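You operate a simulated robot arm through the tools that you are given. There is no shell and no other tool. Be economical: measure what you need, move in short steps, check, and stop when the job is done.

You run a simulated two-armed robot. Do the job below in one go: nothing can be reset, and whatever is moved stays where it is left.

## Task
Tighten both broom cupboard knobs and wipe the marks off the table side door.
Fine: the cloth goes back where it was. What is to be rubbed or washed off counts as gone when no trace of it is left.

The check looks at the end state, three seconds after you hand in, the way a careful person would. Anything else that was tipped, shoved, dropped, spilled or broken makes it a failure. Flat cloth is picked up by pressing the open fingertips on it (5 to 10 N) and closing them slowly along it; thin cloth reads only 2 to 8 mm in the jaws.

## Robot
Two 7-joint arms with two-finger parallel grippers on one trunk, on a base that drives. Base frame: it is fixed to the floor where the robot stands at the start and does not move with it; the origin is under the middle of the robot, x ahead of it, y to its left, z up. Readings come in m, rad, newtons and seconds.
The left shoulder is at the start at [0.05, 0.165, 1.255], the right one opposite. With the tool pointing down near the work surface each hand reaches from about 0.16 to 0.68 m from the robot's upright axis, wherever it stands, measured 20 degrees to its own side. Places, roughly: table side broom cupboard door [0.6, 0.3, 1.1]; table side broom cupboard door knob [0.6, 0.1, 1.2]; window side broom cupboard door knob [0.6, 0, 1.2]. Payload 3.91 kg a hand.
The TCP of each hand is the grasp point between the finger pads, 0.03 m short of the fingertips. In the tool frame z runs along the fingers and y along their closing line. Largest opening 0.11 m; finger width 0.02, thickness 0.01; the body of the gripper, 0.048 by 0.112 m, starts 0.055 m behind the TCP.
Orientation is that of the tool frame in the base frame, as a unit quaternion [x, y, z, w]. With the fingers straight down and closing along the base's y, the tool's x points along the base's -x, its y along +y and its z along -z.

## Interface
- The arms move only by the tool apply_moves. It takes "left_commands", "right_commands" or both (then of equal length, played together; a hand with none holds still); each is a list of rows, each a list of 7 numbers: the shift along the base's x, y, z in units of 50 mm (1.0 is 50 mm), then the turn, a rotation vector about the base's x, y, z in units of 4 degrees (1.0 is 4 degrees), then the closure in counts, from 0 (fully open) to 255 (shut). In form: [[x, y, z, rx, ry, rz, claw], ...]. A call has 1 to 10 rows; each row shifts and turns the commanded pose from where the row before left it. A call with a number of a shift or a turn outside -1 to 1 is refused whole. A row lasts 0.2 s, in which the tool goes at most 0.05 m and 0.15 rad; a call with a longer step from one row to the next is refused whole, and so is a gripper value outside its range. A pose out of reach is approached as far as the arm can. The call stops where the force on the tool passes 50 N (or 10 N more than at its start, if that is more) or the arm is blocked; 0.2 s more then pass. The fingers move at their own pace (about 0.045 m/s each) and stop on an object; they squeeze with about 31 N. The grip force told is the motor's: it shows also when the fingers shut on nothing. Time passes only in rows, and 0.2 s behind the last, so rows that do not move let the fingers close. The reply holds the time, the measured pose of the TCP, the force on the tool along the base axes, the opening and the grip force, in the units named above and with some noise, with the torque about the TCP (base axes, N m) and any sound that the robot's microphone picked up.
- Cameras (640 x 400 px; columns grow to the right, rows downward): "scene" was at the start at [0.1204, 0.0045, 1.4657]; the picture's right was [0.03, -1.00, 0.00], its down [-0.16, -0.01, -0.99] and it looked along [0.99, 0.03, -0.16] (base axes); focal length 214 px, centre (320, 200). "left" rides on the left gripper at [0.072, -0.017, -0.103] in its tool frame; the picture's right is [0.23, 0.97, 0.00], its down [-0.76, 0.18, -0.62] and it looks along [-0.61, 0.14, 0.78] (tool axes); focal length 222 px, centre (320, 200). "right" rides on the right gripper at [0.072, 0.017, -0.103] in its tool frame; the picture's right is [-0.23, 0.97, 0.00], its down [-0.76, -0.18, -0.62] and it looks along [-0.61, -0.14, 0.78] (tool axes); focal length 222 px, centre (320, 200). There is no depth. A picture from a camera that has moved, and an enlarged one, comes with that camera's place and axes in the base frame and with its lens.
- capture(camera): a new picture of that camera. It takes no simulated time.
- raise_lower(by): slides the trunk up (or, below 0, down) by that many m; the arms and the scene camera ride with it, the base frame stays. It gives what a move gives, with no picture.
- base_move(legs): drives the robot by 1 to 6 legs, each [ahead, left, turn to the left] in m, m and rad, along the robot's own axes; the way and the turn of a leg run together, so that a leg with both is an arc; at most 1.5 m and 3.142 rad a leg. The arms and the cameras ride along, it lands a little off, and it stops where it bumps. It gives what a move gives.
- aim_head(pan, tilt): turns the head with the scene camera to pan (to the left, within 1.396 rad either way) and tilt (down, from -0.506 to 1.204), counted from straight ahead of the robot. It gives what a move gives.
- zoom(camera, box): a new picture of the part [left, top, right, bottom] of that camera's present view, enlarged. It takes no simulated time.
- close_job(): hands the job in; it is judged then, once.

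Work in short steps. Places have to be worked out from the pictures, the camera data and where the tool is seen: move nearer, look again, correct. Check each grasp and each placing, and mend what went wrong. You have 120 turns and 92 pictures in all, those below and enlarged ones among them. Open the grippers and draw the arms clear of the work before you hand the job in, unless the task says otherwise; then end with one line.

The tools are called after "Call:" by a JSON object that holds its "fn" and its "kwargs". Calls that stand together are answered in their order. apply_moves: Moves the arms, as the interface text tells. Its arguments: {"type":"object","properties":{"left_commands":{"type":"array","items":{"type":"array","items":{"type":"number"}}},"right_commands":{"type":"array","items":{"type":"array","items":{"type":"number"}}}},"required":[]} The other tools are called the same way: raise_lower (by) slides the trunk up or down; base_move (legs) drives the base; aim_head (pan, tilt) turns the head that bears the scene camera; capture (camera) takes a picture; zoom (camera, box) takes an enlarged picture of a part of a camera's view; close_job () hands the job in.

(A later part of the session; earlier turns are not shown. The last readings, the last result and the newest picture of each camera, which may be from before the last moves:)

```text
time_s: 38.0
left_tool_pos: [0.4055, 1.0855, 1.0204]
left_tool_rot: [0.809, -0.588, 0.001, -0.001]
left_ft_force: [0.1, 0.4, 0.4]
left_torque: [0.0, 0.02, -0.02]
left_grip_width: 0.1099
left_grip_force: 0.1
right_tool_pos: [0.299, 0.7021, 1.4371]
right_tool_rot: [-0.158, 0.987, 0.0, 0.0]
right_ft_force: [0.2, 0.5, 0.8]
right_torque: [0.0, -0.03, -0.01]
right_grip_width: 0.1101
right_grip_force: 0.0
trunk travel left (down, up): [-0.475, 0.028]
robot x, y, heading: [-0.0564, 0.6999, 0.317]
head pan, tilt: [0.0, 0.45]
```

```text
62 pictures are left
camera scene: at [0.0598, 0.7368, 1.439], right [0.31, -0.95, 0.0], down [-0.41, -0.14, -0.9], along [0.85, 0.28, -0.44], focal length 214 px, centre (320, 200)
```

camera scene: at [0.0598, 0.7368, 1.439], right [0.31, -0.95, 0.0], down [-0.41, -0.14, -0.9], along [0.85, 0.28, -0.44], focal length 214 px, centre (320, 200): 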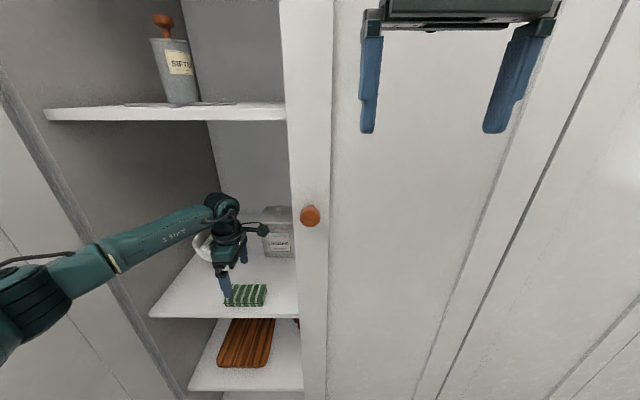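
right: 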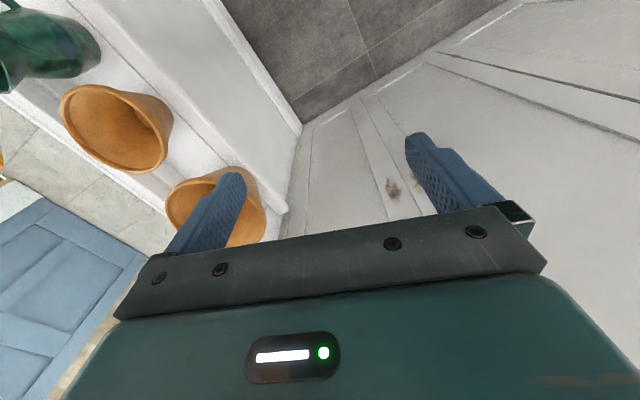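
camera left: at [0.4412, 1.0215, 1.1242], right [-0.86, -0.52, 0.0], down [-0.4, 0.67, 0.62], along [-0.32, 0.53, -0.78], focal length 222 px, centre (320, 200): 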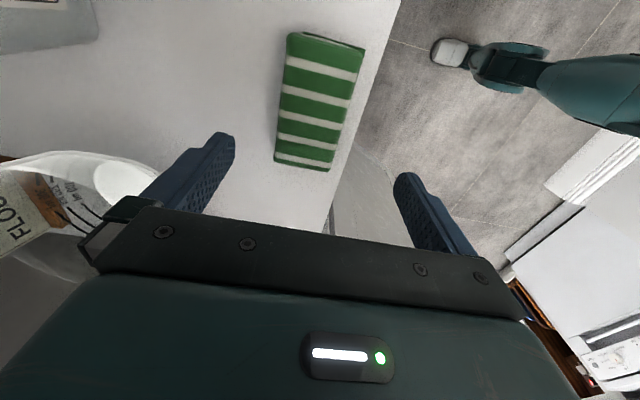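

Pad centre now reads (0.413, 1.077), bowl clearance looks sufficient. I shift, then lower so tips reach z ≈ 0.917 straddling the pad.

Call:
{"fn": "apply_moves", "kwargs": {"left_commands": [[0.15, -0.16, 0, 0, 0, 0, 0], [0, 0, -0.4, 0, 0, 0, 0], [0, 0, -0.4, 0, 0, 0, 0], [0, 0, -0.4, 0, 0, 0, 0], [0, 0, -0.26, 0, 0, 0, 0], [0, 0, 0, 0, 0, 0, 0]]}}

Call:
{"fn": "capture", "kwargs": {"camera": "left"}}

Call:
{"fn": "zoom", "kwargs": {"camera": "scene", "box": [160, 180, 320, 320]}}

```text
time_s: 39.4
left_tool_pos: [0.4115, 1.0776, 0.947]
left_tool_rot: [0.809, -0.588, 0.001, 0.0]
left_ft_force: [0.8, -0.4, 0.2]
left_torque: [0.03, 0.01, -0.01]
left_grip_width: 0.1099
left_grip_force: 0.1
right_tool_pos: [0.2993, 0.7025, 1.4375]
right_tool_rot: [-0.159, 0.987, -0.001, 0.0]
right_ft_force: [1.0, -0.6, -0.7]
right_torque: [0.01, 0.01, -0.01]
right_grip_width: 0.1101
right_grip_force: 0.0
trunk travel left (down, up): [-0.475, 0.028]
robot x, y, heading: [-0.0553, 0.6932, 0.318]
head pan, tilt: [0.0, 0.45]
```

```text
61 pictures are left
camera left: at [0.4479, 1.0131, 1.0504], right [-0.86, -0.52, 0.0], down [-0.4, 0.67, 0.62], along [-0.32, 0.53, -0.78], focal length 222 px, centre (320, 200)
```

left: 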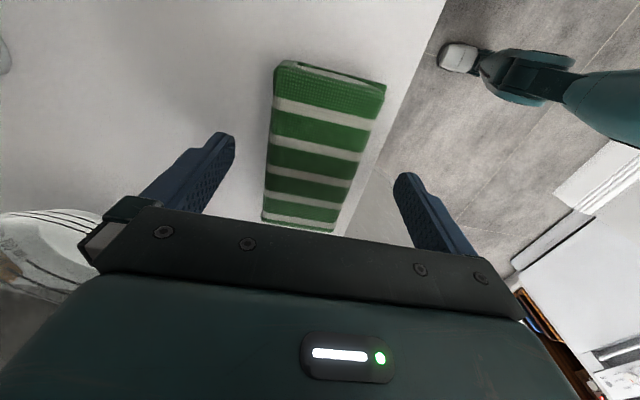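

```text
2.86 times, centred on (240, 250) of scene
camera zoom: at [0.0597, 0.7368, 1.439], right [0.31, -0.95, 0.0], down [-0.41, -0.14, -0.9], along [0.85, 0.28, -0.44], focal length 613 px, centre (549, 57)
```

zoom: 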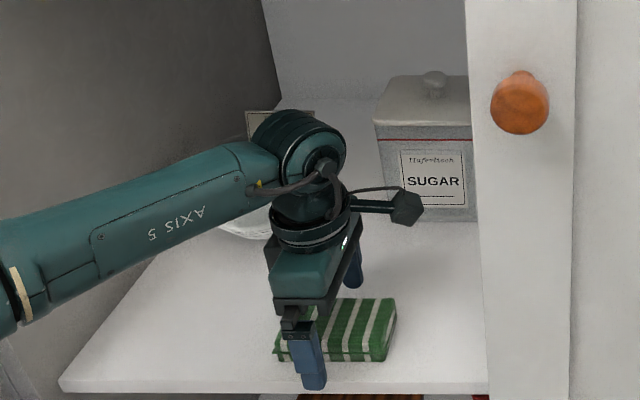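

By the hand camera the pad is centred between the fingers. I close on it and check the width.

Call:
{"fn": "apply_moves", "kwargs": {"left_commands": [[0, 0, 0, 0, 0, 0, 60], [0, 0, 0, 0, 0, 0, 90], [0, 0, 0, 0, 0, 0, 110], [0, 0, 0, 0, 0, 0, 130], [0, 0, 0, 0, 0, 0, 160], [0, 0, 0, 0, 0, 0, 200], [0, 0, 0, 0, 0, 0, 255], [0, 0, 0, 0, 0, 0, 255]]}}

Call:
{"fn": "capture", "kwargs": {"camera": "left"}}

```text
time_s: 41.2
left_tool_pos: [0.4119, 1.0779, 0.9481]
left_tool_rot: [0.808, -0.589, 0.001, -0.001]
left_ft_force: [-0.4, -0.8, 0.0]
left_torque: [-0.01, -0.01, 0.0]
left_grip_width: 0.0587
left_grip_force: 31.6
right_tool_pos: [0.2992, 0.7032, 1.4366]
right_tool_rot: [-0.159, 0.987, 0.0, 0.0]
right_ft_force: [0.5, 0.0, -0.1]
right_torque: [0.02, 0.04, 0.01]
right_grip_width: 0.1098
right_grip_force: 0.0
trunk travel left (down, up): [-0.475, 0.028]
robot x, y, heading: [-0.0514, 0.702, 0.321]
head pan, tilt: [0.0, 0.45]
```

```text
59 pictures are left
camera left: at [0.4479, 1.0131, 1.0507], right [-0.86, -0.52, 0.0], down [-0.4, 0.67, 0.62], along [-0.32, 0.53, -0.78], focal length 222 px, centre (320, 200)
```

left: 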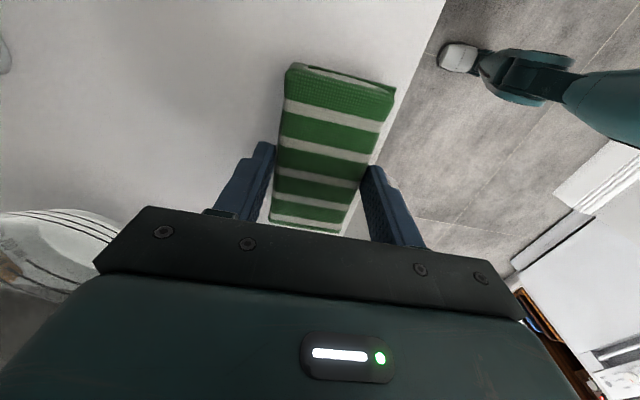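

The pad is held firmly (58.7 mm, 31 N). I lift it slightly and check.

Call:
{"fn": "apply_moves", "kwargs": {"left_commands": [[0, 0, 0.3, 0, 0, 0, 255], [0, 0, 0.5, 0, 0, 0, 255], [0, 0, 0.5, 0, 0, 0, 255], [0, 0, 0.5, 0, 0, 0, 255]]}}

Call:
{"fn": "zoom", "kwargs": {"camera": "scene", "box": [120, 150, 340, 330]}}

```text
time_s: 42.2
left_tool_pos: [0.4102, 1.0784, 1.0382]
left_tool_rot: [0.808, -0.589, 0.0, -0.001]
left_ft_force: [-0.6, -1.0, 0.4]
left_torque: [-0.02, -0.02, -0.02]
left_grip_width: 0.0001
left_grip_force: 31.1
right_tool_pos: [0.2991, 0.7024, 1.4361]
right_tool_rot: [-0.159, 0.987, 0.0, 0.0]
right_ft_force: [0.2, 0.4, -1.0]
right_torque: [-0.01, 0.0, 0.03]
right_grip_width: 0.11
right_grip_force: 0.0
trunk travel left (down, up): [-0.475, 0.028]
robot x, y, heading: [-0.0532, 0.6997, 0.321]
head pan, tilt: [0.0, 0.45]
```

```text
2.22 times, centred on (230, 240) of scene
camera zoom: at [0.0596, 0.7366, 1.439], right [0.31, -0.95, 0.0], down [-0.41, -0.14, -0.9], along [0.85, 0.28, -0.43], focal length 477 px, centre (520, 111)
```

zoom: 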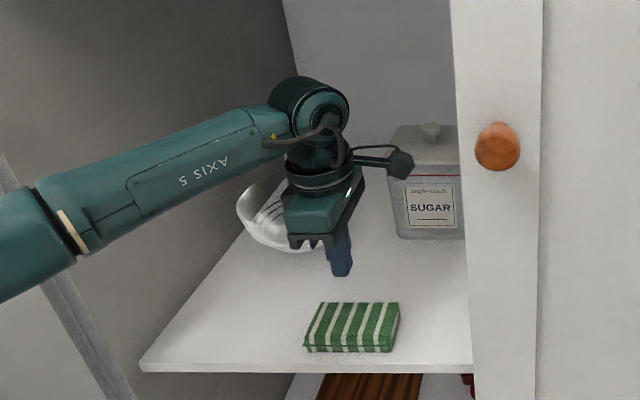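

The pad slipped out: grip too shallow, but it stayed in place. I open, go down further until the tips are near the shelf.

Call:
{"fn": "apply_moves", "kwargs": {"left_commands": [[0, 0, 0, 0, 0, 0, 0], [0, 0, 0, 0, 0, 0, 0], [0, 0, 0, 0, 0, 0, 0], [0, 0, 0, 0, 0, 0, 0], [0, 0, 0, 0, 0, 0, 0], [0, 0, 0, 0, 0, 0, 0]]}}

Call:
{"fn": "capture", "kwargs": {"camera": "left"}}

```text
time_s: 43.6
left_tool_pos: [0.4121, 1.0772, 1.0381]
left_tool_rot: [0.808, -0.589, 0.0, 0.0]
left_ft_force: [0.6, -0.2, -0.4]
left_torque: [-0.02, -0.04, -0.02]
left_grip_width: 0.1102
left_grip_force: 0.0
right_tool_pos: [0.2988, 0.7025, 1.4364]
right_tool_rot: [-0.158, 0.987, 0.0, 0.0]
right_ft_force: [0.8, -0.4, -0.7]
right_torque: [0.01, -0.02, 0.03]
right_grip_width: 0.11
right_grip_force: 0.1
trunk travel left (down, up): [-0.475, 0.028]
robot x, y, heading: [-0.0536, 0.6987, 0.319]
head pan, tilt: [0.0, 0.45]
```

```text
57 pictures are left
camera left: at [0.448, 1.0141, 1.1411], right [-0.86, -0.52, 0.0], down [-0.4, 0.67, 0.62], along [-0.32, 0.53, -0.78], focal length 222 px, centre (320, 200)
```

left: 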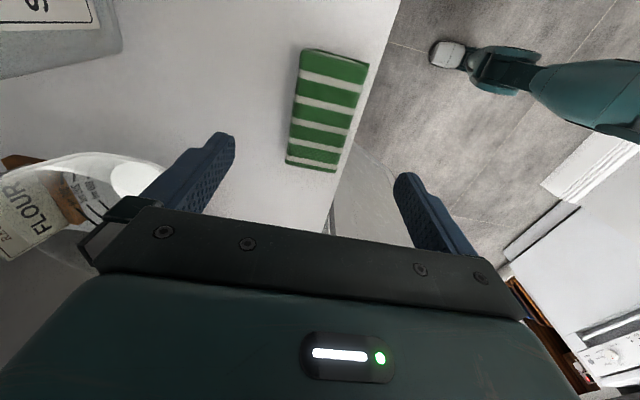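

Pad now centred near (0.4065, 1.076). I shift and lower, then probe gently for the shelf.

Call:
{"fn": "apply_moves", "kwargs": {"left_commands": [[-0.11, -0.04, 0, 0, 0, 0, 0], [0, 0, -0.5, 0, 0, 0, 0], [0, 0, -0.5, 0, 0, 0, 0], [0, 0, -0.5, 0, 0, 0, 0], [0, 0, -0.4, 0, 0, 0, 0], [0, 0, -0.08, 0, 0, 0, 0], [0, 0, 0, 0, 0, 0, 0]]}}

Call:
{"fn": "apply_moves", "kwargs": {"left_commands": [[0, 0, -0.06, 0, 0, 0, 0], [0, 0, 0, 0, 0, 0, 0]]}}

Call:
{"fn": "apply_moves", "kwargs": {"left_commands": [[0, 0, -0.06, 0, 0, 0, 0], [0, 0, 0, 0, 0, 0, 0]]}}

```text
time_s: 45.2
left_tool_pos: [0.4072, 1.0749, 0.9385]
left_tool_rot: [0.809, -0.588, 0.001, 0.0]
left_ft_force: [0.8, -0.4, 0.7]
left_torque: [-0.01, -0.01, 0.0]
left_grip_width: 0.11
left_grip_force: 0.0
right_tool_pos: [0.2988, 0.7025, 1.4369]
right_tool_rot: [-0.159, 0.987, 0.0, 0.0]
right_ft_force: [-0.1, 0.5, 0.5]
right_torque: [-0.01, 0.01, -0.01]
right_grip_width: 0.1102
right_grip_force: 0.0
trunk travel left (down, up): [-0.475, 0.028]
robot x, y, heading: [-0.0558, 0.6981, 0.319]
head pan, tilt: [0.0, 0.45]
```

```text
time_s: 45.8
left_tool_pos: [0.4064, 1.0758, 0.9348]
left_tool_rot: [0.809, -0.588, 0.001, -0.001]
left_ft_force: [-0.2, -0.2, 0.2]
left_torque: [-0.02, -0.05, 0.01]
left_grip_width: 0.1098
left_grip_force: 0.1
right_tool_pos: [0.2983, 0.7021, 1.4371]
right_tool_rot: [-0.158, 0.987, 0.0, -0.001]
right_ft_force: [-0.2, -0.2, 0.4]
right_torque: [-0.01, 0.0, -0.02]
right_grip_width: 0.1103
right_grip_force: 0.1
trunk travel left (down, up): [-0.475, 0.028]
robot x, y, heading: [-0.0518, 0.697, 0.319]
head pan, tilt: [0.0, 0.45]
```

```text
time_s: 46.4
left_tool_pos: [0.4073, 1.075, 0.9328]
left_tool_rot: [0.808, -0.589, 0.0, -0.001]
left_ft_force: [0.3, -0.1, 0.2]
left_torque: [0.02, 0.0, -0.04]
left_grip_width: 0.11
left_grip_force: 0.1
right_tool_pos: [0.2991, 0.7023, 1.4374]
right_tool_rot: [-0.159, 0.987, 0.0, -0.001]
right_ft_force: [-0.2, -0.1, 0.5]
right_torque: [-0.02, -0.01, 0.01]
right_grip_width: 0.11
right_grip_force: 0.1
trunk travel left (down, up): [-0.475, 0.028]
robot x, y, heading: [-0.0517, 0.6969, 0.32]
head pan, tilt: [0.0, 0.45]
```

Tips at ~0.903, still free. I close here and lift a little to test.

Call:
{"fn": "apply_moves", "kwargs": {"left_commands": [[0, 0, 0, 0, 0, 0, 60], [0, 0, 0, 0, 0, 0, 90], [0, 0, 0, 0, 0, 0, 110], [0, 0, 0, 0, 0, 0, 130], [0, 0, 0, 0, 0, 0, 160], [0, 0, 0, 0, 0, 0, 255], [0, 0, 0, 0, 0, 0, 255]]}}

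Call:
{"fn": "apply_moves", "kwargs": {"left_commands": [[0, 0, 0.1, 0, 0, 0, 255], [0, 0, 0.1, 0, 0, 0, 255], [0, 0, 0.1, 0, 0, 0, 255], [0, 0, 0.1, 0, 0, 0, 255], [0, 0, 0.1, 0, 0, 0, 255]]}}

Call:
{"fn": "zoom", "kwargs": {"camera": "scene", "box": [120, 150, 340, 330]}}

```text
time_s: 48.0
left_tool_pos: [0.407, 1.0753, 0.9321]
left_tool_rot: [0.808, -0.589, 0.0, 0.0]
left_ft_force: [0.6, 0.8, 0.8]
left_torque: [-0.08, 0.01, 0.04]
left_grip_width: 0.0594
left_grip_force: 31.0
right_tool_pos: [0.2984, 0.7029, 1.4376]
right_tool_rot: [-0.158, 0.987, 0.0, 0.0]
right_ft_force: [0.0, -0.3, 0.2]
right_torque: [-0.03, -0.01, -0.01]
right_grip_width: 0.1099
right_grip_force: 0.2
trunk travel left (down, up): [-0.475, 0.028]
robot x, y, heading: [-0.053, 0.6945, 0.325]
head pan, tilt: [0.0, 0.45]
```

```text
time_s: 49.2
left_tool_pos: [0.407, 1.076, 0.9588]
left_tool_rot: [0.809, -0.588, 0.0, 0.0]
left_ft_force: [-0.7, 0.3, -0.3]
left_torque: [0.01, 0.0, -0.01]
left_grip_width: 0.0591
left_grip_force: 30.8
right_tool_pos: [0.2988, 0.702, 1.4371]
right_tool_rot: [-0.159, 0.987, 0.0, 0.001]
right_ft_force: [-0.1, 0.5, 0.2]
right_torque: [0.0, 0.02, 0.01]
right_grip_width: 0.1098
right_grip_force: 0.0
trunk travel left (down, up): [-0.475, 0.028]
robot x, y, heading: [-0.0573, 0.6984, 0.319]
head pan, tilt: [0.0, 0.45]
```

```text
2.22 times, centred on (230, 240) of scene
camera zoom: at [0.0598, 0.7368, 1.439], right [0.31, -0.95, 0.0], down [-0.41, -0.14, -0.9], along [0.85, 0.28, -0.44], focal length 477 px, centre (520, 111)
```

zoom: 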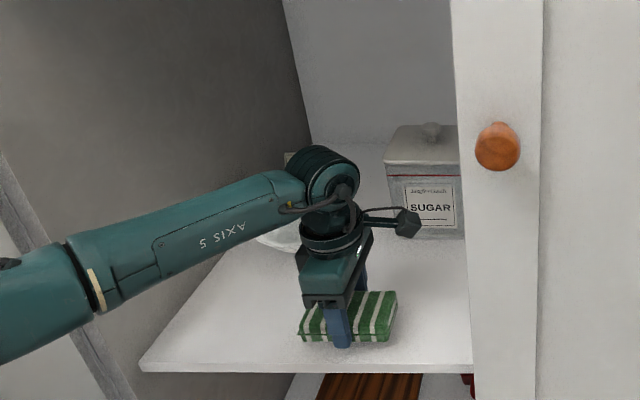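

The width is still 59 mm after lifting 26 mm, so the pad came along. I raise more and look at how far the pad stands out past the tips.

Call:
{"fn": "apply_moves", "kwargs": {"left_commands": [[0, 0, 0.4, 0, 0, 0, 255], [0, 0, 0.4, 0, 0, 0, 255], [0, 0, 0.4, 0, 0, 0, 255], [0, 0, 0.4, 0, 0, 0, 255], [0, 0, 0, 0, 0, 0, 255]]}}

Call:
{"fn": "zoom", "kwargs": {"camera": "scene", "box": [190, 180, 300, 300]}}

Call:
{"fn": "capture", "kwargs": {"camera": "left"}}

```text
time_s: 50.4
left_tool_pos: [0.4067, 1.0749, 1.0367]
left_tool_rot: [0.808, -0.589, 0.001, -0.001]
left_ft_force: [-0.2, 0.7, -0.4]
left_torque: [-0.01, 0.0, 0.05]
left_grip_width: 0.0592
left_grip_force: 31.3
right_tool_pos: [0.2983, 0.7021, 1.4378]
right_tool_rot: [-0.16, 0.987, 0.0, -0.001]
right_ft_force: [0.9, -0.2, 1.0]
right_torque: [-0.05, 0.0, 0.02]
right_grip_width: 0.11
right_grip_force: 0.1
trunk travel left (down, up): [-0.475, 0.028]
robot x, y, heading: [-0.0544, 0.6974, 0.326]
head pan, tilt: [0.0, 0.45]
```

```text
3.33 times, centred on (245, 240) of scene
camera zoom: at [0.0599, 0.7369, 1.439], right [0.31, -0.95, 0.0], down [-0.41, -0.14, -0.9], along [0.85, 0.28, -0.44], focal length 715 px, centre (570, 67)
```

zoom: 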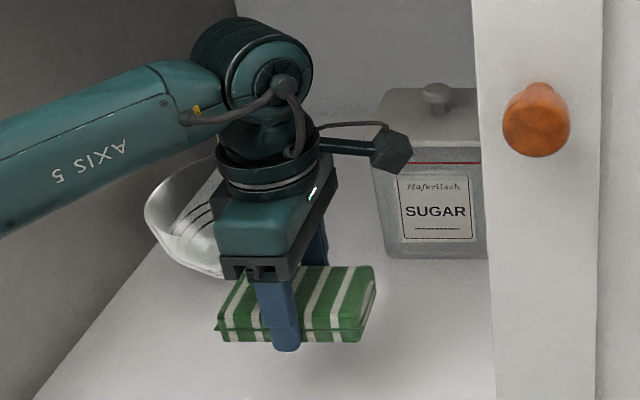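

```text
54 pictures are left
camera left: at [0.4431, 1.0112, 1.141], right [-0.86, -0.52, 0.0], down [-0.4, 0.67, 0.62], along [-0.32, 0.53, -0.78], focal length 222 px, centre (320, 200)
```

left: 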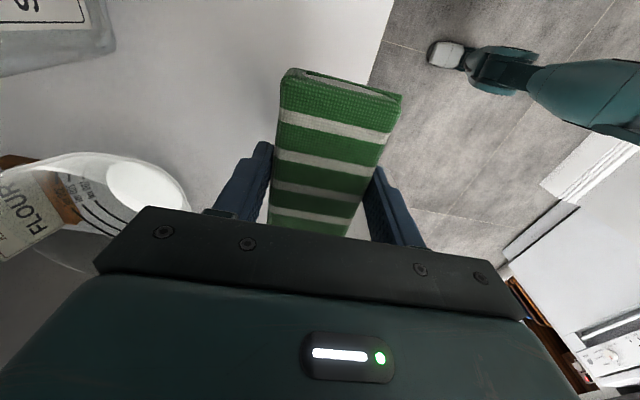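

Held, but the fingertips are flush with the pad face; for wiping I want the pad to stand proud. I set it down, regrasp 8 mm higher and lift slowly.

Call:
{"fn": "apply_moves", "kwargs": {"left_commands": [[0, 0, -0.5, 0, 0, 0, 255], [0, 0, -0.5, 0, 0, 0, 255], [0, 0, -0.5, 0, 0, 0, 255], [0, 0, -0.4, 0, 0, 0, 255], [0, 0, -0.14, 0, 0, 0, 255], [0, 0, 0, 0, 0, 0, 255], [0, 0, 0, 0, 0, 0, 90], [0, 0, 0, 0, 0, 0, 90]]}}

Call:
{"fn": "apply_moves", "kwargs": {"left_commands": [[0, 0, 0.14, 0, 0, 0, 90], [0, 0, 0, 0, 0, 0, 120], [0, 0, 0, 0, 0, 0, 160], [0, 0, 0, 0, 0, 0, 255], [0, 0, 0, 0, 0, 0, 255], [0, 0, 0, 0, 0, 0, 255], [0, 0, 0.06, 0, 0, 0, 255], [0, 0, 0.06, 0, 0, 0, 255], [0, 0, 0.06, 0, 0, 0, 255]]}}

Call:
{"fn": "apply_moves", "kwargs": {"left_commands": [[0, 0, 0.1, 0, 0, 0, 255], [0, 0, 0.1, 0, 0, 0, 255], [0, 0, 0.1, 0, 0, 0, 255], [0, 0, 0.2, 0, 0, 0, 255], [0, 0, 0.3, 0, 0, 0, 255], [0, 0, 0.3, 0, 0, 0, 255], [0, 0, 0.3, 0, 0, 0, 255]]}}

Call:
{"fn": "zoom", "kwargs": {"camera": "scene", "box": [190, 180, 300, 300]}}

```text
time_s: 52.2
left_tool_pos: [0.4069, 1.0746, 0.9369]
left_tool_rot: [0.809, -0.588, 0.0, -0.001]
left_ft_force: [-0.6, -0.9, 0.3]
left_torque: [-0.03, 0.04, 0.03]
left_grip_width: 0.0712
left_grip_force: 0.1
right_tool_pos: [0.2985, 0.7025, 1.4384]
right_tool_rot: [-0.159, 0.987, 0.0, 0.0]
right_ft_force: [0.1, -1.3, 0.1]
right_torque: [0.03, -0.02, -0.03]
right_grip_width: 0.1099
right_grip_force: 0.0
trunk travel left (down, up): [-0.475, 0.028]
robot x, y, heading: [-0.0518, 0.6993, 0.315]
head pan, tilt: [0.0, 0.45]
```

```text
time_s: 54.2
left_tool_pos: [0.4072, 1.0764, 0.952]
left_tool_rot: [0.809, -0.588, 0.0, 0.0]
left_ft_force: [-0.7, 0.3, 0.2]
left_torque: [0.0, -0.03, 0.01]
left_grip_width: 0.0588
left_grip_force: 31.3
right_tool_pos: [0.2977, 0.7029, 1.4362]
right_tool_rot: [-0.159, 0.987, 0.0, 0.0]
right_ft_force: [0.8, -0.6, 0.4]
right_torque: [-0.02, 0.0, 0.02]
right_grip_width: 0.1101
right_grip_force: 0.1
trunk travel left (down, up): [-0.475, 0.028]
robot x, y, heading: [-0.0514, 0.6979, 0.319]
head pan, tilt: [0.0, 0.45]
```

```text
time_s: 55.8
left_tool_pos: [0.4068, 1.0759, 1.022]
left_tool_rot: [0.808, -0.589, 0.001, -0.001]
left_ft_force: [0.3, -0.2, 0.2]
left_torque: [0.0, -0.02, 0.01]
left_grip_width: 0.0591
left_grip_force: 31.0
right_tool_pos: [0.2982, 0.7033, 1.4368]
right_tool_rot: [-0.159, 0.987, 0.0, 0.0]
right_ft_force: [0.4, 0.6, 0.0]
right_torque: [-0.03, -0.01, -0.06]
right_grip_width: 0.1102
right_grip_force: 0.0
trunk travel left (down, up): [-0.475, 0.028]
robot x, y, heading: [-0.0556, 0.6965, 0.324]
head pan, tilt: [0.0, 0.45]
```

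```text
3.33 times, centred on (245, 240) of scene
camera zoom: at [0.0597, 0.7367, 1.439], right [0.31, -0.95, 0.0], down [-0.41, -0.14, -0.9], along [0.85, 0.28, -0.44], focal length 715 px, centre (570, 67)
```

zoom: 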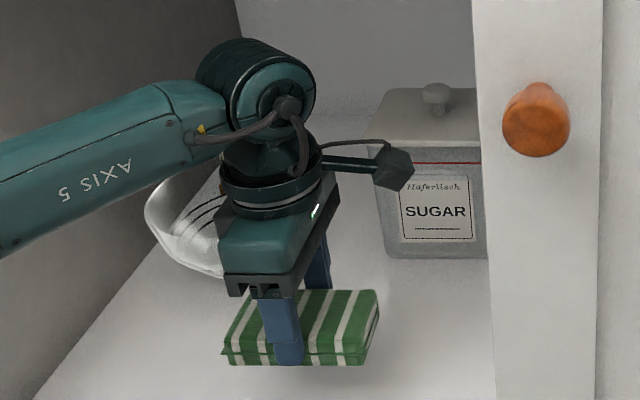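

Now the pad stands a bit past the tips and is held well. I retract out of the bay along the cupboard's depth axis.

Call:
{"fn": "apply_moves", "kwargs": {"left_commands": [[-0.88, -0.29, 0, 0, 0, 0, 255], [-0.88, -0.29, 0, 0, 0, 0, 255], [-0.88, -0.29, 0, 0, 0, 0, 255], [-0.88, -0.29, 0, 0, 0, 0, 255], [-0.88, -0.29, 0, 0, 0, 0, 255], [-0.88, -0.29, 0, 0, 0, 0, 255]]}}

Call:
{"fn": "base_move", "kwargs": {"legs": [[-0.2, 0, 0]]}}

Call:
{"fn": "capture", "kwargs": {"camera": "scene"}}

```text
time_s: 57.2
left_tool_pos: [0.141, 0.9889, 1.0227]
left_tool_rot: [0.808, -0.589, 0.001, -0.003]
left_ft_force: [-0.1, 0.3, -0.8]
left_torque: [0.0, -0.03, -0.01]
left_grip_width: 0.0586
left_grip_force: 31.2
right_tool_pos: [0.2975, 0.7027, 1.437]
right_tool_rot: [-0.159, 0.987, 0.0, 0.002]
right_ft_force: [-0.3, 0.4, 0.0]
right_torque: [0.0, 0.0, 0.03]
right_grip_width: 0.1101
right_grip_force: 0.1
trunk travel left (down, up): [-0.475, 0.028]
robot x, y, heading: [-0.0537, 0.6974, 0.319]
head pan, tilt: [0.0, 0.45]
```

```text
time_s: 58.8
left_tool_pos: [-0.0489, 0.9252, 1.0217]
left_tool_rot: [0.809, -0.588, 0.001, -0.001]
left_ft_force: [0.3, -0.2, -1.4]
left_torque: [-0.01, -0.01, 0.02]
left_grip_width: 0.0589
left_grip_force: 30.9
right_tool_pos: [0.109, 0.6399, 1.4378]
right_tool_rot: [-0.16, 0.987, 0.0, 0.0]
right_ft_force: [0.6, -0.5, -0.2]
right_torque: [0.01, -0.02, -0.03]
right_grip_width: 0.1098
right_grip_force: 0.1
trunk travel left (down, up): [-0.475, 0.028]
robot x, y, heading: [-0.2438, 0.6316, 0.316]
head pan, tilt: [0.0, 0.45]
```

```text
52 pictures are left
camera scene: at [-0.1303, 0.6741, 1.4391], right [0.31, -0.95, 0.0], down [-0.41, -0.14, -0.9], along [0.85, 0.28, -0.43], focal length 214 px, centre (320, 200)
```

scene: 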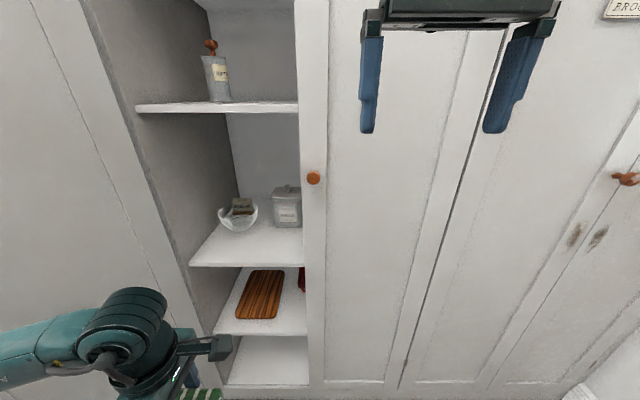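

Everything stayed put. I drive 0.75 m to the right, in front of the broom cupboard doors.

Call:
{"fn": "base_move", "kwargs": {"legs": [[0, -0.75, 0]]}}

Call:
{"fn": "capture", "kwargs": {"camera": "scene"}}

```text
time_s: 62.9
left_tool_pos: [0.1918, 0.2051, 1.0215]
left_tool_rot: [0.81, -0.587, 0.001, -0.001]
left_ft_force: [0.2, 0.4, -0.2]
left_torque: [0.02, 0.01, -0.02]
left_grip_width: 0.0589
left_grip_force: 31.0
right_tool_pos: [0.3488, -0.0787, 1.4377]
right_tool_rot: [-0.16, 0.987, 0.0, 0.0]
right_ft_force: [0.7, 0.3, -0.4]
right_torque: [0.02, 0.02, -0.02]
right_grip_width: 0.1099
right_grip_force: 0.1
trunk travel left (down, up): [-0.475, 0.028]
robot x, y, heading: [-0.0047, -0.0861, 0.327]
head pan, tilt: [0.0, 0.45]
```

```text
51 pictures are left
camera scene: at [0.1101, -0.0465, 1.439], right [0.32, -0.95, 0.0], down [-0.41, -0.14, -0.9], along [0.85, 0.29, -0.44], focal length 214 px, centre (320, 200)
```

scene: 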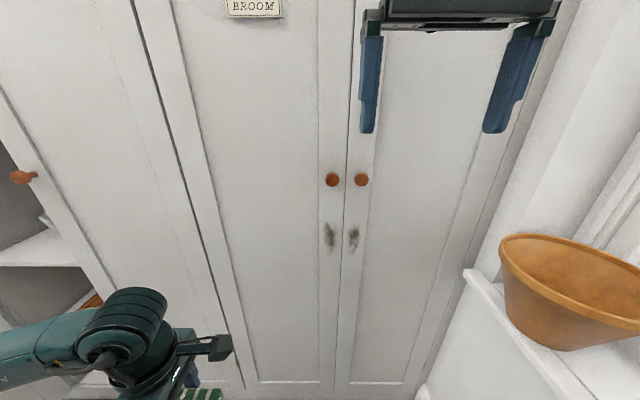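

Marks and knobs are visible: left mark ≈ z 1.00–1.10 at v ≈ −0.10. I pitch the left hand up to face the door in steps, moving it forward and right meanwhile.

Call:
{"fn": "apply_moves", "kwargs": {"left_commands": [[0.257, -0.14, 0.04, 0.31, -0.94, 0, 255], [0.257, -0.14, 0.04, 0.31, -0.94, 0, 255], [0.257, -0.14, 0.04, 0.31, -0.94, 0, 255], [0.257, -0.14, 0.04, 0.31, -0.94, 0, 255], [0.257, -0.14, 0.04, 0.31, -0.94, 0, 255], [0.257, -0.14, 0.04, 0.31, -0.94, 0, 255], [0.257, -0.14, 0.04, 0.31, -0.94, 0, 255], [0.257, -0.14, 0.04, 0.31, -0.94, 0, 255], [0.257, -0.14, 0.04, 0.31, -0.94, 0, 255], [0.257, -0.14, 0.04, 0.31, -0.94, 0, 255]]}}

Call:
{"fn": "capture", "kwargs": {"camera": "scene"}}

Call:
{"fn": "zoom", "kwargs": {"camera": "scene", "box": [290, 150, 400, 270]}}

```text
time_s: 65.1
left_tool_pos: [0.318, 0.1336, 1.0413]
left_tool_rot: [0.762, -0.552, 0.198, -0.276]
left_ft_force: [0.9, 0.2, 0.4]
left_torque: [-0.02, 0.02, -0.02]
left_grip_width: 0.059
left_grip_force: 30.9
right_tool_pos: [0.3506, -0.0789, 1.4376]
right_tool_rot: [-0.161, 0.987, 0.0, 0.0]
right_ft_force: [0.5, 0.3, -0.3]
right_torque: [0.0, -0.01, -0.01]
right_grip_width: 0.11
right_grip_force: 0.1
trunk travel left (down, up): [-0.475, 0.028]
robot x, y, heading: [-0.0064, -0.0861, 0.324]
head pan, tilt: [0.0, 0.45]
```

```text
50 pictures are left
camera scene: at [0.1102, -0.0464, 1.439], right [0.32, -0.95, 0.0], down [-0.41, -0.14, -0.9], along [0.85, 0.29, -0.44], focal length 214 px, centre (320, 200)
```

scene: 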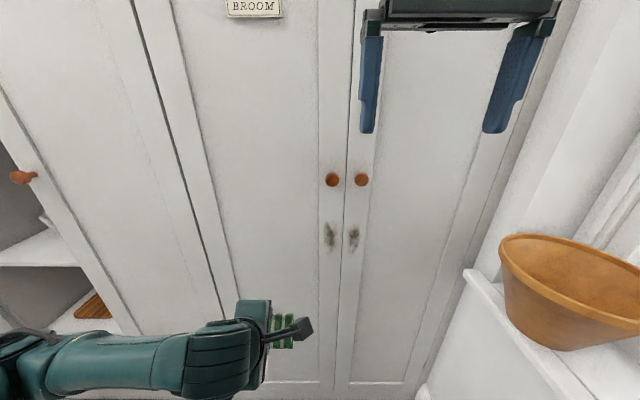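

```text
3.33 times, centred on (345, 210) of scene
camera zoom: at [0.1102, -0.0464, 1.439], right [0.32, -0.95, 0.0], down [-0.41, -0.14, -0.9], along [0.85, 0.29, -0.44], focal length 715 px, centre (237, 167)
```

zoom: 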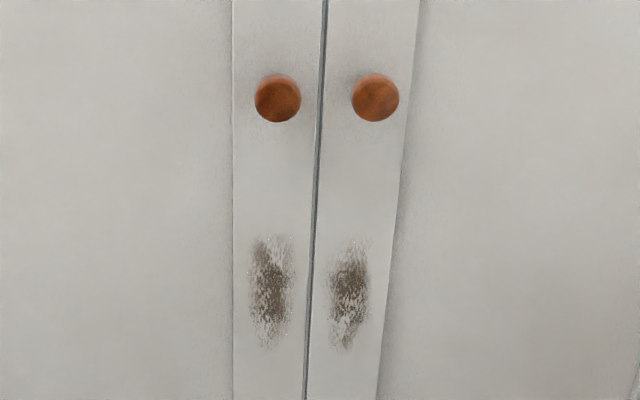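

Rotation proceeds well. Continue pitching another ~38° with the same motion.

Call:
{"fn": "apply_moves", "kwargs": {"left_commands": [[0.257, -0.14, 0.04, 0.31, -0.94, 0, 255], [0.257, -0.14, 0.04, 0.31, -0.94, 0, 255], [0.257, -0.14, 0.04, 0.31, -0.94, 0, 255], [0.257, -0.14, 0.04, 0.31, -0.94, 0, 255], [0.257, -0.14, 0.04, 0.31, -0.94, 0, 255], [0.257, -0.14, 0.04, 0.31, -0.94, 0, 255], [0.257, -0.14, 0.04, 0.31, -0.94, 0, 255], [0.257, -0.14, 0.04, 0.31, -0.94, 0, 255], [0, 0, 0, 0.31, -0.94, 0, 255], [0, 0, 0, 0.31, -0.94, 0, 255]]}}

Call:
{"fn": "capture", "kwargs": {"camera": "scene"}}

Call:
{"fn": "capture", "kwargs": {"camera": "left"}}

```text
time_s: 67.3
left_tool_pos: [0.4214, 0.0788, 1.0575]
left_tool_rot: [0.624, -0.451, 0.373, -0.518]
left_ft_force: [-0.4, -0.5, -0.3]
left_torque: [0.01, 0.01, -0.02]
left_grip_width: 0.0589
left_grip_force: 31.2
right_tool_pos: [0.3485, -0.08, 1.4362]
right_tool_rot: [-0.161, 0.987, 0.0, 0.0]
right_ft_force: [-0.3, 0.0, -0.6]
right_torque: [0.01, 0.0, -0.03]
right_grip_width: 0.1098
right_grip_force: 0.1
trunk travel left (down, up): [-0.475, 0.028]
robot x, y, heading: [-0.0014, -0.0835, 0.324]
head pan, tilt: [0.0, 0.45]
```

```text
48 pictures are left
camera scene: at [0.1102, -0.0466, 1.439], right [0.32, -0.95, 0.0], down [-0.41, -0.14, -0.9], along [0.85, 0.29, -0.44], focal length 214 px, centre (320, 200)
```

scene: 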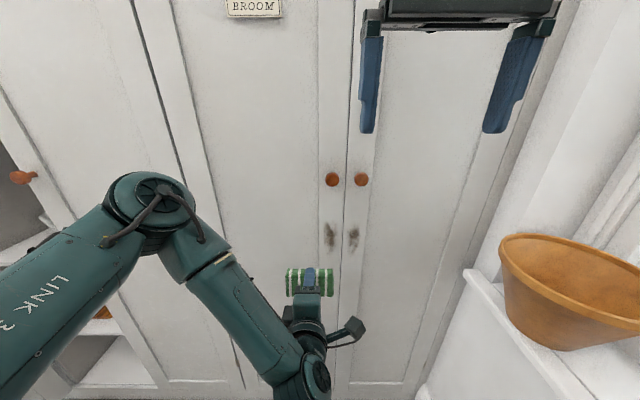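

```text
47 pictures are left
camera left: at [0.3493, -0.0209, 1.0934], right [-0.1, -0.27, -0.96], down [-0.85, 0.52, -0.06], along [0.51, 0.81, -0.28], focal length 222 px, centre (320, 200)
```

left: 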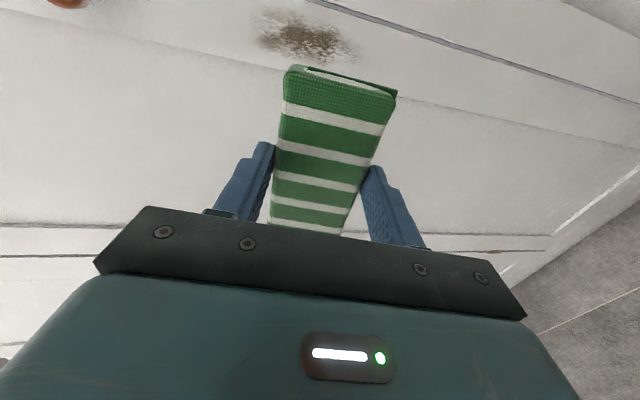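

The hand is 10° below horizontal; I finish the pitch, and approach to a few cm from the door with the pad over the mark.

Call:
{"fn": "apply_moves", "kwargs": {"left_commands": [[0, 0, 0, 0.28, -0.85, 0, 255], [0, 0, 0, 0.28, -0.85, 0, 255], [0, 0, 0, 0.28, -0.85, 0, 255], [0.6, 0.09, -0.04, 0, 0, 0, 255], [0.6, 0.09, -0.04, 0, 0, 0, 255], [0.6, 0.09, -0.04, 0, 0, 0, 255], [0.6, 0.09, -0.04, 0, 0, 0, 255]]}}

Call:
{"fn": "zoom", "kwargs": {"camera": "scene", "box": [220, 150, 420, 350]}}

Call:
{"fn": "capture", "kwargs": {"camera": "left"}}

```text
time_s: 68.9
left_tool_pos: [0.5415, 0.0903, 1.0538]
left_tool_rot: [0.574, -0.415, 0.411, -0.573]
left_ft_force: [-0.2, -0.1, -0.3]
left_torque: [0.02, -0.01, 0.01]
left_grip_width: 0.059
left_grip_force: 31.2
left hand out of reach, approached as far as the arm can: row 7
right_tool_pos: [0.3499, -0.0799, 1.4361]
right_tool_rot: [-0.16, 0.987, 0.0, 0.0]
right_ft_force: [-0.1, -0.2, 0.2]
right_torque: [0.0, 0.0, -0.04]
right_grip_width: 0.1101
right_grip_force: 0.1
trunk travel left (down, up): [-0.475, 0.028]
robot x, y, heading: [-0.0064, -0.0834, 0.325]
head pan, tilt: [0.0, 0.45]
```

```text
2.00 times, centred on (320, 250) of scene
camera zoom: at [0.1104, -0.0463, 1.439], right [0.32, -0.95, 0.0], down [-0.41, -0.14, -0.9], along [0.85, 0.29, -0.44], focal length 429 px, centre (320, 100)
```

zoom: 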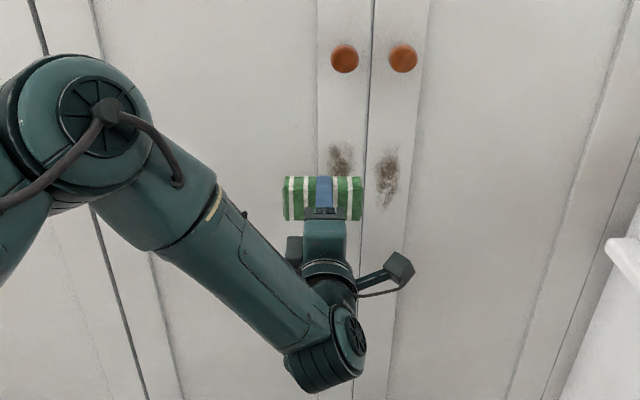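

```text
45 pictures are left
camera left: at [0.4652, -0.0112, 1.0708], right [0.07, -0.21, -0.97], down [-0.83, 0.52, -0.17], along [0.55, 0.82, -0.14], focal length 222 px, centre (320, 200)
```

left: 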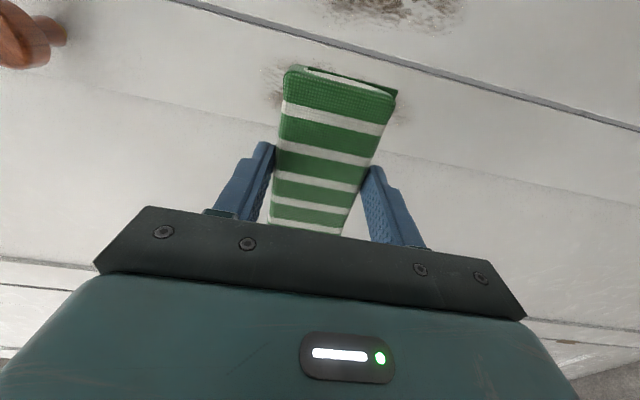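

Reach limit; the alignment is good though. I pull the arm back 0.1, then drive the base 0.1 ahead.

Call:
{"fn": "apply_moves", "kwargs": {"left_commands": [[-0.6, -0.2, 0, 0, 0, 0, 255], [-0.6, -0.2, 0, 0, 0, 0, 255], [-0.6, -0.2, 0, 0, 0, 0, 255]]}}

Call:
{"fn": "base_move", "kwargs": {"legs": [[0.1, 0, 0]]}}

Call:
{"fn": "capture", "kwargs": {"camera": "left"}}

```text
time_s: 69.7
left_tool_pos: [0.4523, 0.0614, 1.0534]
left_tool_rot: [-0.573, 0.413, -0.415, 0.574]
left_ft_force: [0.2, 0.0, -1.5]
left_torque: [-0.02, 0.01, 0.02]
left_grip_width: 0.0589
left_grip_force: 30.8
right_tool_pos: [0.3489, -0.0801, 1.4365]
right_tool_rot: [-0.161, 0.987, 0.0, 0.0]
right_ft_force: [0.6, 0.0, 0.1]
right_torque: [-0.01, 0.0, -0.02]
right_grip_width: 0.1101
right_grip_force: 0.0
trunk travel left (down, up): [-0.475, 0.028]
robot x, y, heading: [-0.0042, -0.0839, 0.323]
head pan, tilt: [0.0, 0.45]
```

```text
time_s: 70.8
left_tool_pos: [0.5469, 0.094, 1.0542]
left_tool_rot: [-0.572, 0.415, -0.414, 0.573]
left_ft_force: [-0.8, 0.8, -1.0]
left_torque: [0.0, 0.01, 0.01]
left_grip_width: 0.0589
left_grip_force: 31.4
right_tool_pos: [0.4434, -0.0475, 1.4367]
right_tool_rot: [-0.16, 0.987, 0.0, 0.0]
right_ft_force: [0.5, 0.1, 0.6]
right_torque: [0.0, 0.02, 0.02]
right_grip_width: 0.1102
right_grip_force: 0.0
trunk travel left (down, up): [-0.475, 0.028]
robot x, y, heading: [0.0915, -0.058, 0.323]
head pan, tilt: [0.0, 0.45]
```

```text
44 pictures are left
camera left: at [0.4697, -0.0088, 1.0704], right [0.07, -0.21, -0.97], down [-0.83, 0.53, -0.18], along [0.55, 0.82, -0.14], focal length 222 px, centre (320, 200)
```

left: 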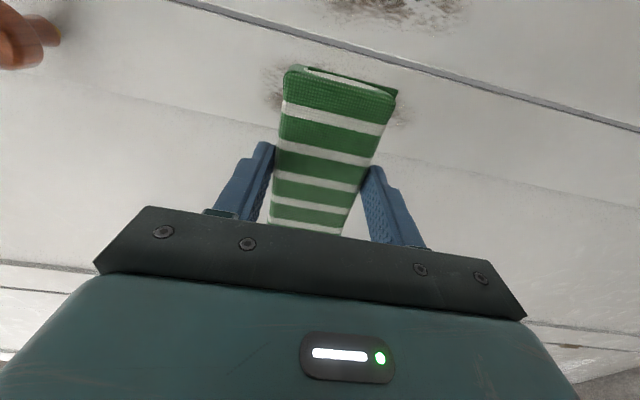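

Pose is level and in front of the mark. I approach 25 mm, then in small steps to feel contact.

Call:
{"fn": "apply_moves", "kwargs": {"left_commands": [[0.2, 0.04, 0, 0, 0, 0, 255], [0.2, 0.06, 0, 0, 0, 0, 255], [0.1, 0.03, 0, 0, 0, 0, 255], [0, 0, 0, 0, 0, 0, 255]]}}

Call:
{"fn": "apply_moves", "kwargs": {"left_commands": [[0.08, 0.026, 0, 0, 0, 0, 255], [0, 0, 0, 0, 0, 0, 255]]}}

Call:
{"fn": "apply_moves", "kwargs": {"left_commands": [[0.08, 0.026, 0, 0, 0, 0, 255], [0, 0, 0, 0, 0, 0, 255]]}}

```text
time_s: 71.8
left_tool_pos: [0.5726, 0.0985, 1.0543]
left_tool_rot: [-0.573, 0.415, -0.414, 0.573]
left_ft_force: [-0.1, -0.5, -0.3]
left_torque: [-0.02, 0.03, 0.07]
left_grip_width: 0.0587
left_grip_force: 30.9
right_tool_pos: [0.4439, -0.0471, 1.4364]
right_tool_rot: [-0.16, 0.987, 0.0, 0.0]
right_ft_force: [0.0, -0.7, -0.5]
right_torque: [0.0, 0.01, 0.0]
right_grip_width: 0.11
right_grip_force: 0.1
trunk travel left (down, up): [-0.475, 0.028]
robot x, y, heading: [0.0931, -0.0532, 0.323]
head pan, tilt: [0.0, 0.45]
```

```text
time_s: 72.5
left_tool_pos: [0.5758, 0.1003, 1.0545]
left_tool_rot: [-0.573, 0.415, -0.413, 0.574]
left_ft_force: [-0.8, 0.1, -0.2]
left_torque: [-0.01, 0.02, 0.01]
left_grip_width: 0.0587
left_grip_force: 30.5
right_tool_pos: [0.4445, -0.0476, 1.4379]
right_tool_rot: [-0.16, 0.987, 0.0, 0.0]
right_ft_force: [0.0, 0.3, 0.1]
right_torque: [0.0, 0.03, 0.04]
right_grip_width: 0.11
right_grip_force: 0.1
trunk travel left (down, up): [-0.475, 0.028]
robot x, y, heading: [0.0865, -0.0511, 0.322]
head pan, tilt: [0.0, 0.45]
```

```text
time_s: 73.0
left_tool_pos: [0.58, 0.1016, 1.0542]
left_tool_rot: [-0.573, 0.415, -0.414, 0.573]
left_ft_force: [0.0, -0.6, -0.5]
left_torque: [0.0, 0.0, 0.03]
left_grip_width: 0.0591
left_grip_force: 31.1
right_tool_pos: [0.445, -0.048, 1.4371]
right_tool_rot: [-0.161, 0.987, 0.001, 0.0]
right_ft_force: [0.6, 0.1, -0.1]
right_torque: [-0.01, 0.0, -0.01]
right_grip_width: 0.1101
right_grip_force: 0.0
trunk travel left (down, up): [-0.475, 0.028]
robot x, y, heading: [0.0922, -0.0569, 0.328]
head pan, tilt: [0.0, 0.45]
```

No contact yet (u 0.582). Continue in 4 mm steps.

Call:
{"fn": "apply_moves", "kwargs": {"left_commands": [[0.08, 0.026, 0, 0, 0, 0, 255], [0, 0, 0, 0, 0, 0, 255]]}}

Call:
{"fn": "apply_moves", "kwargs": {"left_commands": [[0.08, 0.026, 0, 0, 0, 0, 255], [0, 0, 0, 0, 0, 0, 255]]}}

Call:
{"fn": "zoom", "kwargs": {"camera": "left", "box": [200, 0, 480, 175]}}

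```text
time_s: 73.7
left_tool_pos: [0.5841, 0.103, 1.0545]
left_tool_rot: [-0.572, 0.415, -0.414, 0.573]
left_ft_force: [0.5, 0.7, -0.5]
left_torque: [0.0, 0.01, -0.01]
left_grip_width: 0.0588
left_grip_force: 31.6
right_tool_pos: [0.4443, -0.047, 1.4369]
right_tool_rot: [-0.161, 0.987, 0.0, 0.0]
right_ft_force: [1.6, 0.6, 0.1]
right_torque: [0.0, 0.0, 0.03]
right_grip_width: 0.1101
right_grip_force: 0.1
trunk travel left (down, up): [-0.475, 0.028]
robot x, y, heading: [0.0909, -0.0529, 0.323]
head pan, tilt: [0.0, 0.45]
```

```text
time_s: 74.2
left_tool_pos: [0.5871, 0.1046, 1.0538]
left_tool_rot: [-0.573, 0.415, -0.413, 0.573]
left_ft_force: [0.8, -0.3, -0.6]
left_torque: [0.06, 0.03, -0.01]
left_grip_width: 0.059
left_grip_force: 31.3
right_tool_pos: [0.4438, -0.047, 1.437]
right_tool_rot: [-0.161, 0.987, 0.0, 0.0]
right_ft_force: [0.3, 0.4, 1.0]
right_torque: [-0.02, -0.04, 0.0]
right_grip_width: 0.11
right_grip_force: 0.0
trunk travel left (down, up): [-0.475, 0.028]
robot x, y, heading: [0.0925, -0.0567, 0.323]
head pan, tilt: [0.0, 0.45]
```

```text
2.29 times, centred on (340, 88) of left
camera zoom: at [0.5106, 0.0028, 1.0709], right [0.07, -0.21, -0.97], down [-0.83, 0.53, -0.18], along [0.55, 0.82, -0.14], focal length 508 px, centre (274, 457)
```

zoom: 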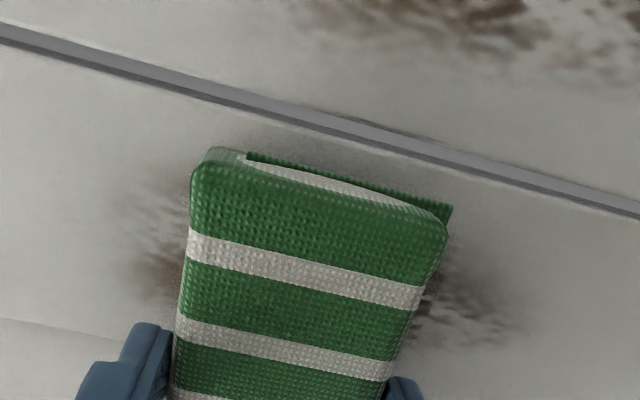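

The pad is close to the surface and spans the mark's width. Continue stepping in.

Call:
{"fn": "apply_moves", "kwargs": {"left_commands": [[0.08, 0.026, 0, 0, 0, 0, 255], [0, 0, 0, 0, 0, 0, 255]]}}

Call:
{"fn": "apply_moves", "kwargs": {"left_commands": [[0.06, 0.02, 0, 0, 0, 0, 255], [0, 0, 0, 0, 0, 0, 255]]}}

Call:
{"fn": "apply_moves", "kwargs": {"left_commands": [[0.06, 0.02, 0, 0, 0, 0, 255], [0, 0, 0, 0, 0, 0, 255]]}}

```text
time_s: 74.8
left_tool_pos: [0.5925, 0.1062, 1.0541]
left_tool_rot: [-0.573, 0.415, -0.413, 0.574]
left_ft_force: [-1.1, -0.6, 0.1]
left_torque: [0.02, 0.01, 0.0]
left_grip_width: 0.0589
left_grip_force: 30.3
right_tool_pos: [0.4442, -0.0476, 1.4363]
right_tool_rot: [-0.161, 0.987, 0.0, 0.0]
right_ft_force: [0.2, 0.8, -0.4]
right_torque: [-0.03, -0.02, 0.01]
right_grip_width: 0.1099
right_grip_force: 0.0
trunk travel left (down, up): [-0.475, 0.028]
robot x, y, heading: [0.0913, -0.0569, 0.321]
head pan, tilt: [0.0, 0.45]
```

```text
time_s: 75.5
left_tool_pos: [0.5922, 0.1064, 1.054]
left_tool_rot: [-0.572, 0.415, -0.414, 0.573]
left_ft_force: [-14.8, -2.2, -1.3]
left_torque: [0.03, -0.14, -0.4]
left_grip_width: 0.0587
left_grip_force: 31.2
right_tool_pos: [0.4417, -0.0477, 1.4386]
right_tool_rot: [-0.161, 0.987, 0.001, 0.001]
right_ft_force: [-0.1, -0.3, 0.7]
right_torque: [0.01, -0.02, 0.01]
right_grip_width: 0.1101
right_grip_force: 0.1
trunk travel left (down, up): [-0.475, 0.028]
robot x, y, heading: [0.0934, -0.055, 0.321]
head pan, tilt: [0.0, 0.45]
```

```text
time_s: 76.0
left_tool_pos: [0.592, 0.1069, 1.0544]
left_tool_rot: [0.573, -0.416, 0.414, -0.572]
left_ft_force: [-33.7, -7.7, -3.8]
left_torque: [-0.06, -0.09, 0.23]
left_grip_width: 0.0588
left_grip_force: 31.0
right_tool_pos: [0.4386, -0.0477, 1.4394]
right_tool_rot: [-0.16, 0.987, 0.001, 0.002]
right_ft_force: [-0.3, -0.6, 0.3]
right_torque: [-0.02, -0.02, 0.02]
right_grip_width: 0.1097
right_grip_force: 0.0
trunk travel left (down, up): [-0.475, 0.028]
robot x, y, heading: [0.0876, -0.0561, 0.323]
head pan, tilt: [0.0, 0.45]
```

Contact at u ≈ 0.5955 (34 N now). I relieve 3.5 mm and rub down 5 cm and back.

Call:
{"fn": "apply_moves", "kwargs": {"left_commands": [[-0.066, -0.022, 0, 0, 0, 0, 255], [0, 0, -0.25, 0, 0, 0, 255], [0, 0, -0.25, 0, 0, 0, 255], [0, 0, -0.25, 0, 0, 0, 255], [0, 0, -0.25, 0, 0, 0, 255]]}}

Call:
{"fn": "zoom", "kwargs": {"camera": "scene", "box": [260, 200, 420, 320]}}

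```text
time_s: 77.2
left_tool_pos: [0.5949, 0.095, 1.0177]
left_tool_rot: [0.575, -0.414, 0.411, -0.574]
left_ft_force: [0.2, 0.7, -0.3]
left_torque: [0.01, 0.01, 0.02]
left_grip_width: 0.0588
left_grip_force: 31.1
left hand out of reach, approached as far as the arm can: row 4, 5
right_tool_pos: [0.4445, -0.0481, 1.4367]
right_tool_rot: [-0.16, 0.987, 0.0, 0.001]
right_ft_force: [-0.1, 0.3, 0.5]
right_torque: [0.03, 0.0, 0.04]
right_grip_width: 0.1102
right_grip_force: 0.0
trunk travel left (down, up): [-0.475, 0.028]
robot x, y, heading: [0.089, -0.0514, 0.322]
head pan, tilt: [0.0, 0.45]
```

```text
3.33 times, centred on (340, 260) of scene
camera zoom: at [0.2054, -0.0145, 1.4389], right [0.32, -0.95, 0.0], down [-0.41, -0.14, -0.9], along [0.85, 0.29, -0.44], focal length 715 px, centre (253, 0)
```

zoom: 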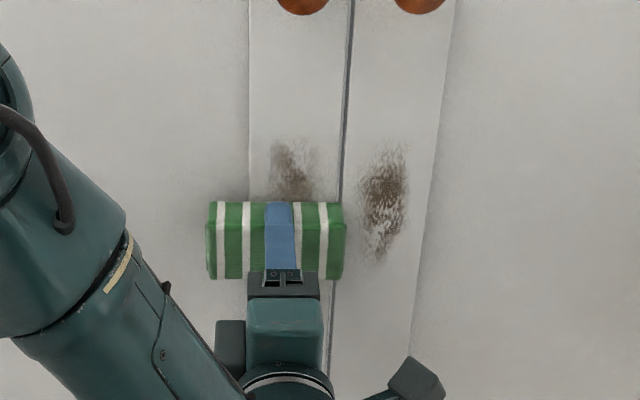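

Reach is limited low down (arm stretched). I back off the door, lower the trunk 0.15 and bring the hand back up, for better reach.

Call:
{"fn": "apply_moves", "kwargs": {"left_commands": [[-0.57, -0.19, 0.25, 0, 0, 0, 255], [-0.57, -0.19, 0.25, 0, 0, 0, 255], [0, 0, 0, 0, 0, 0, 255]]}}

Call:
{"fn": "raise_lower", "kwargs": {"by": -0.15}}

Call:
{"fn": "apply_moves", "kwargs": {"left_commands": [[0, 0, 0.75, 0, 0, 0, 255], [0, 0, 0.75, 0, 0, 0, 255], [0, 0, 0.75, 0, 0, 0, 255], [0, 0, 0.75, 0, 0, 0, 255], [0, 0, 0, 0, 0, 0, 255]]}}

Call:
{"fn": "capture", "kwargs": {"camera": "scene"}}

```text
time_s: 78.0
left_tool_pos: [0.5362, 0.0734, 1.0425]
left_tool_rot: [-0.573, 0.415, -0.413, 0.574]
left_ft_force: [-0.7, -0.3, -0.5]
left_torque: [0.0, 0.03, 0.03]
left_grip_width: 0.0591
left_grip_force: 30.9
right_tool_pos: [0.4442, -0.0463, 1.4353]
right_tool_rot: [-0.161, 0.987, 0.001, -0.001]
right_ft_force: [-0.2, -0.2, -0.2]
right_torque: [-0.01, 0.0, -0.01]
right_grip_width: 0.11
right_grip_force: 0.0
trunk travel left (down, up): [-0.475, 0.028]
robot x, y, heading: [0.0925, -0.0535, 0.322]
head pan, tilt: [0.0, 0.45]
```

```text
time_s: 79.8
left_tool_pos: [0.5376, 0.0744, 0.8933]
left_tool_rot: [-0.573, 0.414, -0.413, 0.574]
left_ft_force: [0.6, 0.8, -0.8]
left_torque: [0.02, -0.01, -0.02]
left_grip_width: 0.0587
left_grip_force: 30.9
right_tool_pos: [0.4432, -0.0474, 1.2865]
right_tool_rot: [-0.16, 0.987, 0.0, 0.0]
right_ft_force: [0.0, -0.1, 0.4]
right_torque: [-0.02, 0.02, 0.0]
right_grip_width: 0.11
right_grip_force: 0.2
trunk travel left (down, up): [-0.325, 0.178]
robot x, y, heading: [0.0909, -0.0553, 0.326]
head pan, tilt: [0.0, 0.45]
```

```text
time_s: 81.0
left_tool_pos: [0.5347, 0.0737, 1.041]
left_tool_rot: [-0.573, 0.415, -0.415, 0.573]
left_ft_force: [-0.4, 0.3, -0.6]
left_torque: [0.0, 0.0, 0.03]
left_grip_width: 0.059
left_grip_force: 31.3
right_tool_pos: [0.4431, -0.0463, 1.2874]
right_tool_rot: [-0.161, 0.987, 0.0, -0.001]
right_ft_force: [-0.2, 0.0, -0.3]
right_torque: [0.0, 0.0, 0.0]
right_grip_width: 0.1098
right_grip_force: 0.0
trunk travel left (down, up): [-0.325, 0.178]
robot x, y, heading: [0.0924, -0.0567, 0.325]
head pan, tilt: [0.0, 0.45]
```

```text
41 pictures are left
camera scene: at [0.205, -0.0144, 1.289], right [0.32, -0.95, 0.0], down [-0.41, -0.14, -0.9], along [0.85, 0.29, -0.44], focal length 214 px, centre (320, 200)
```

scene: 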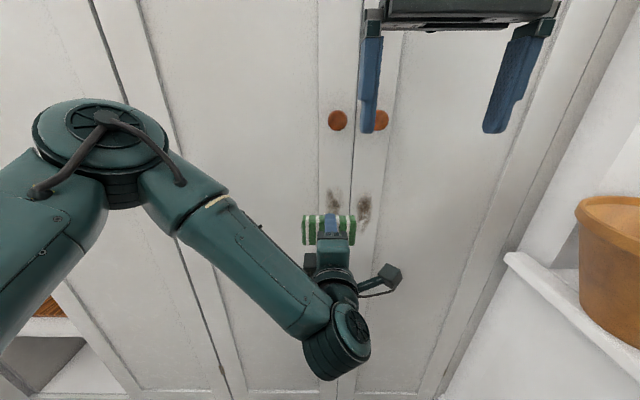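

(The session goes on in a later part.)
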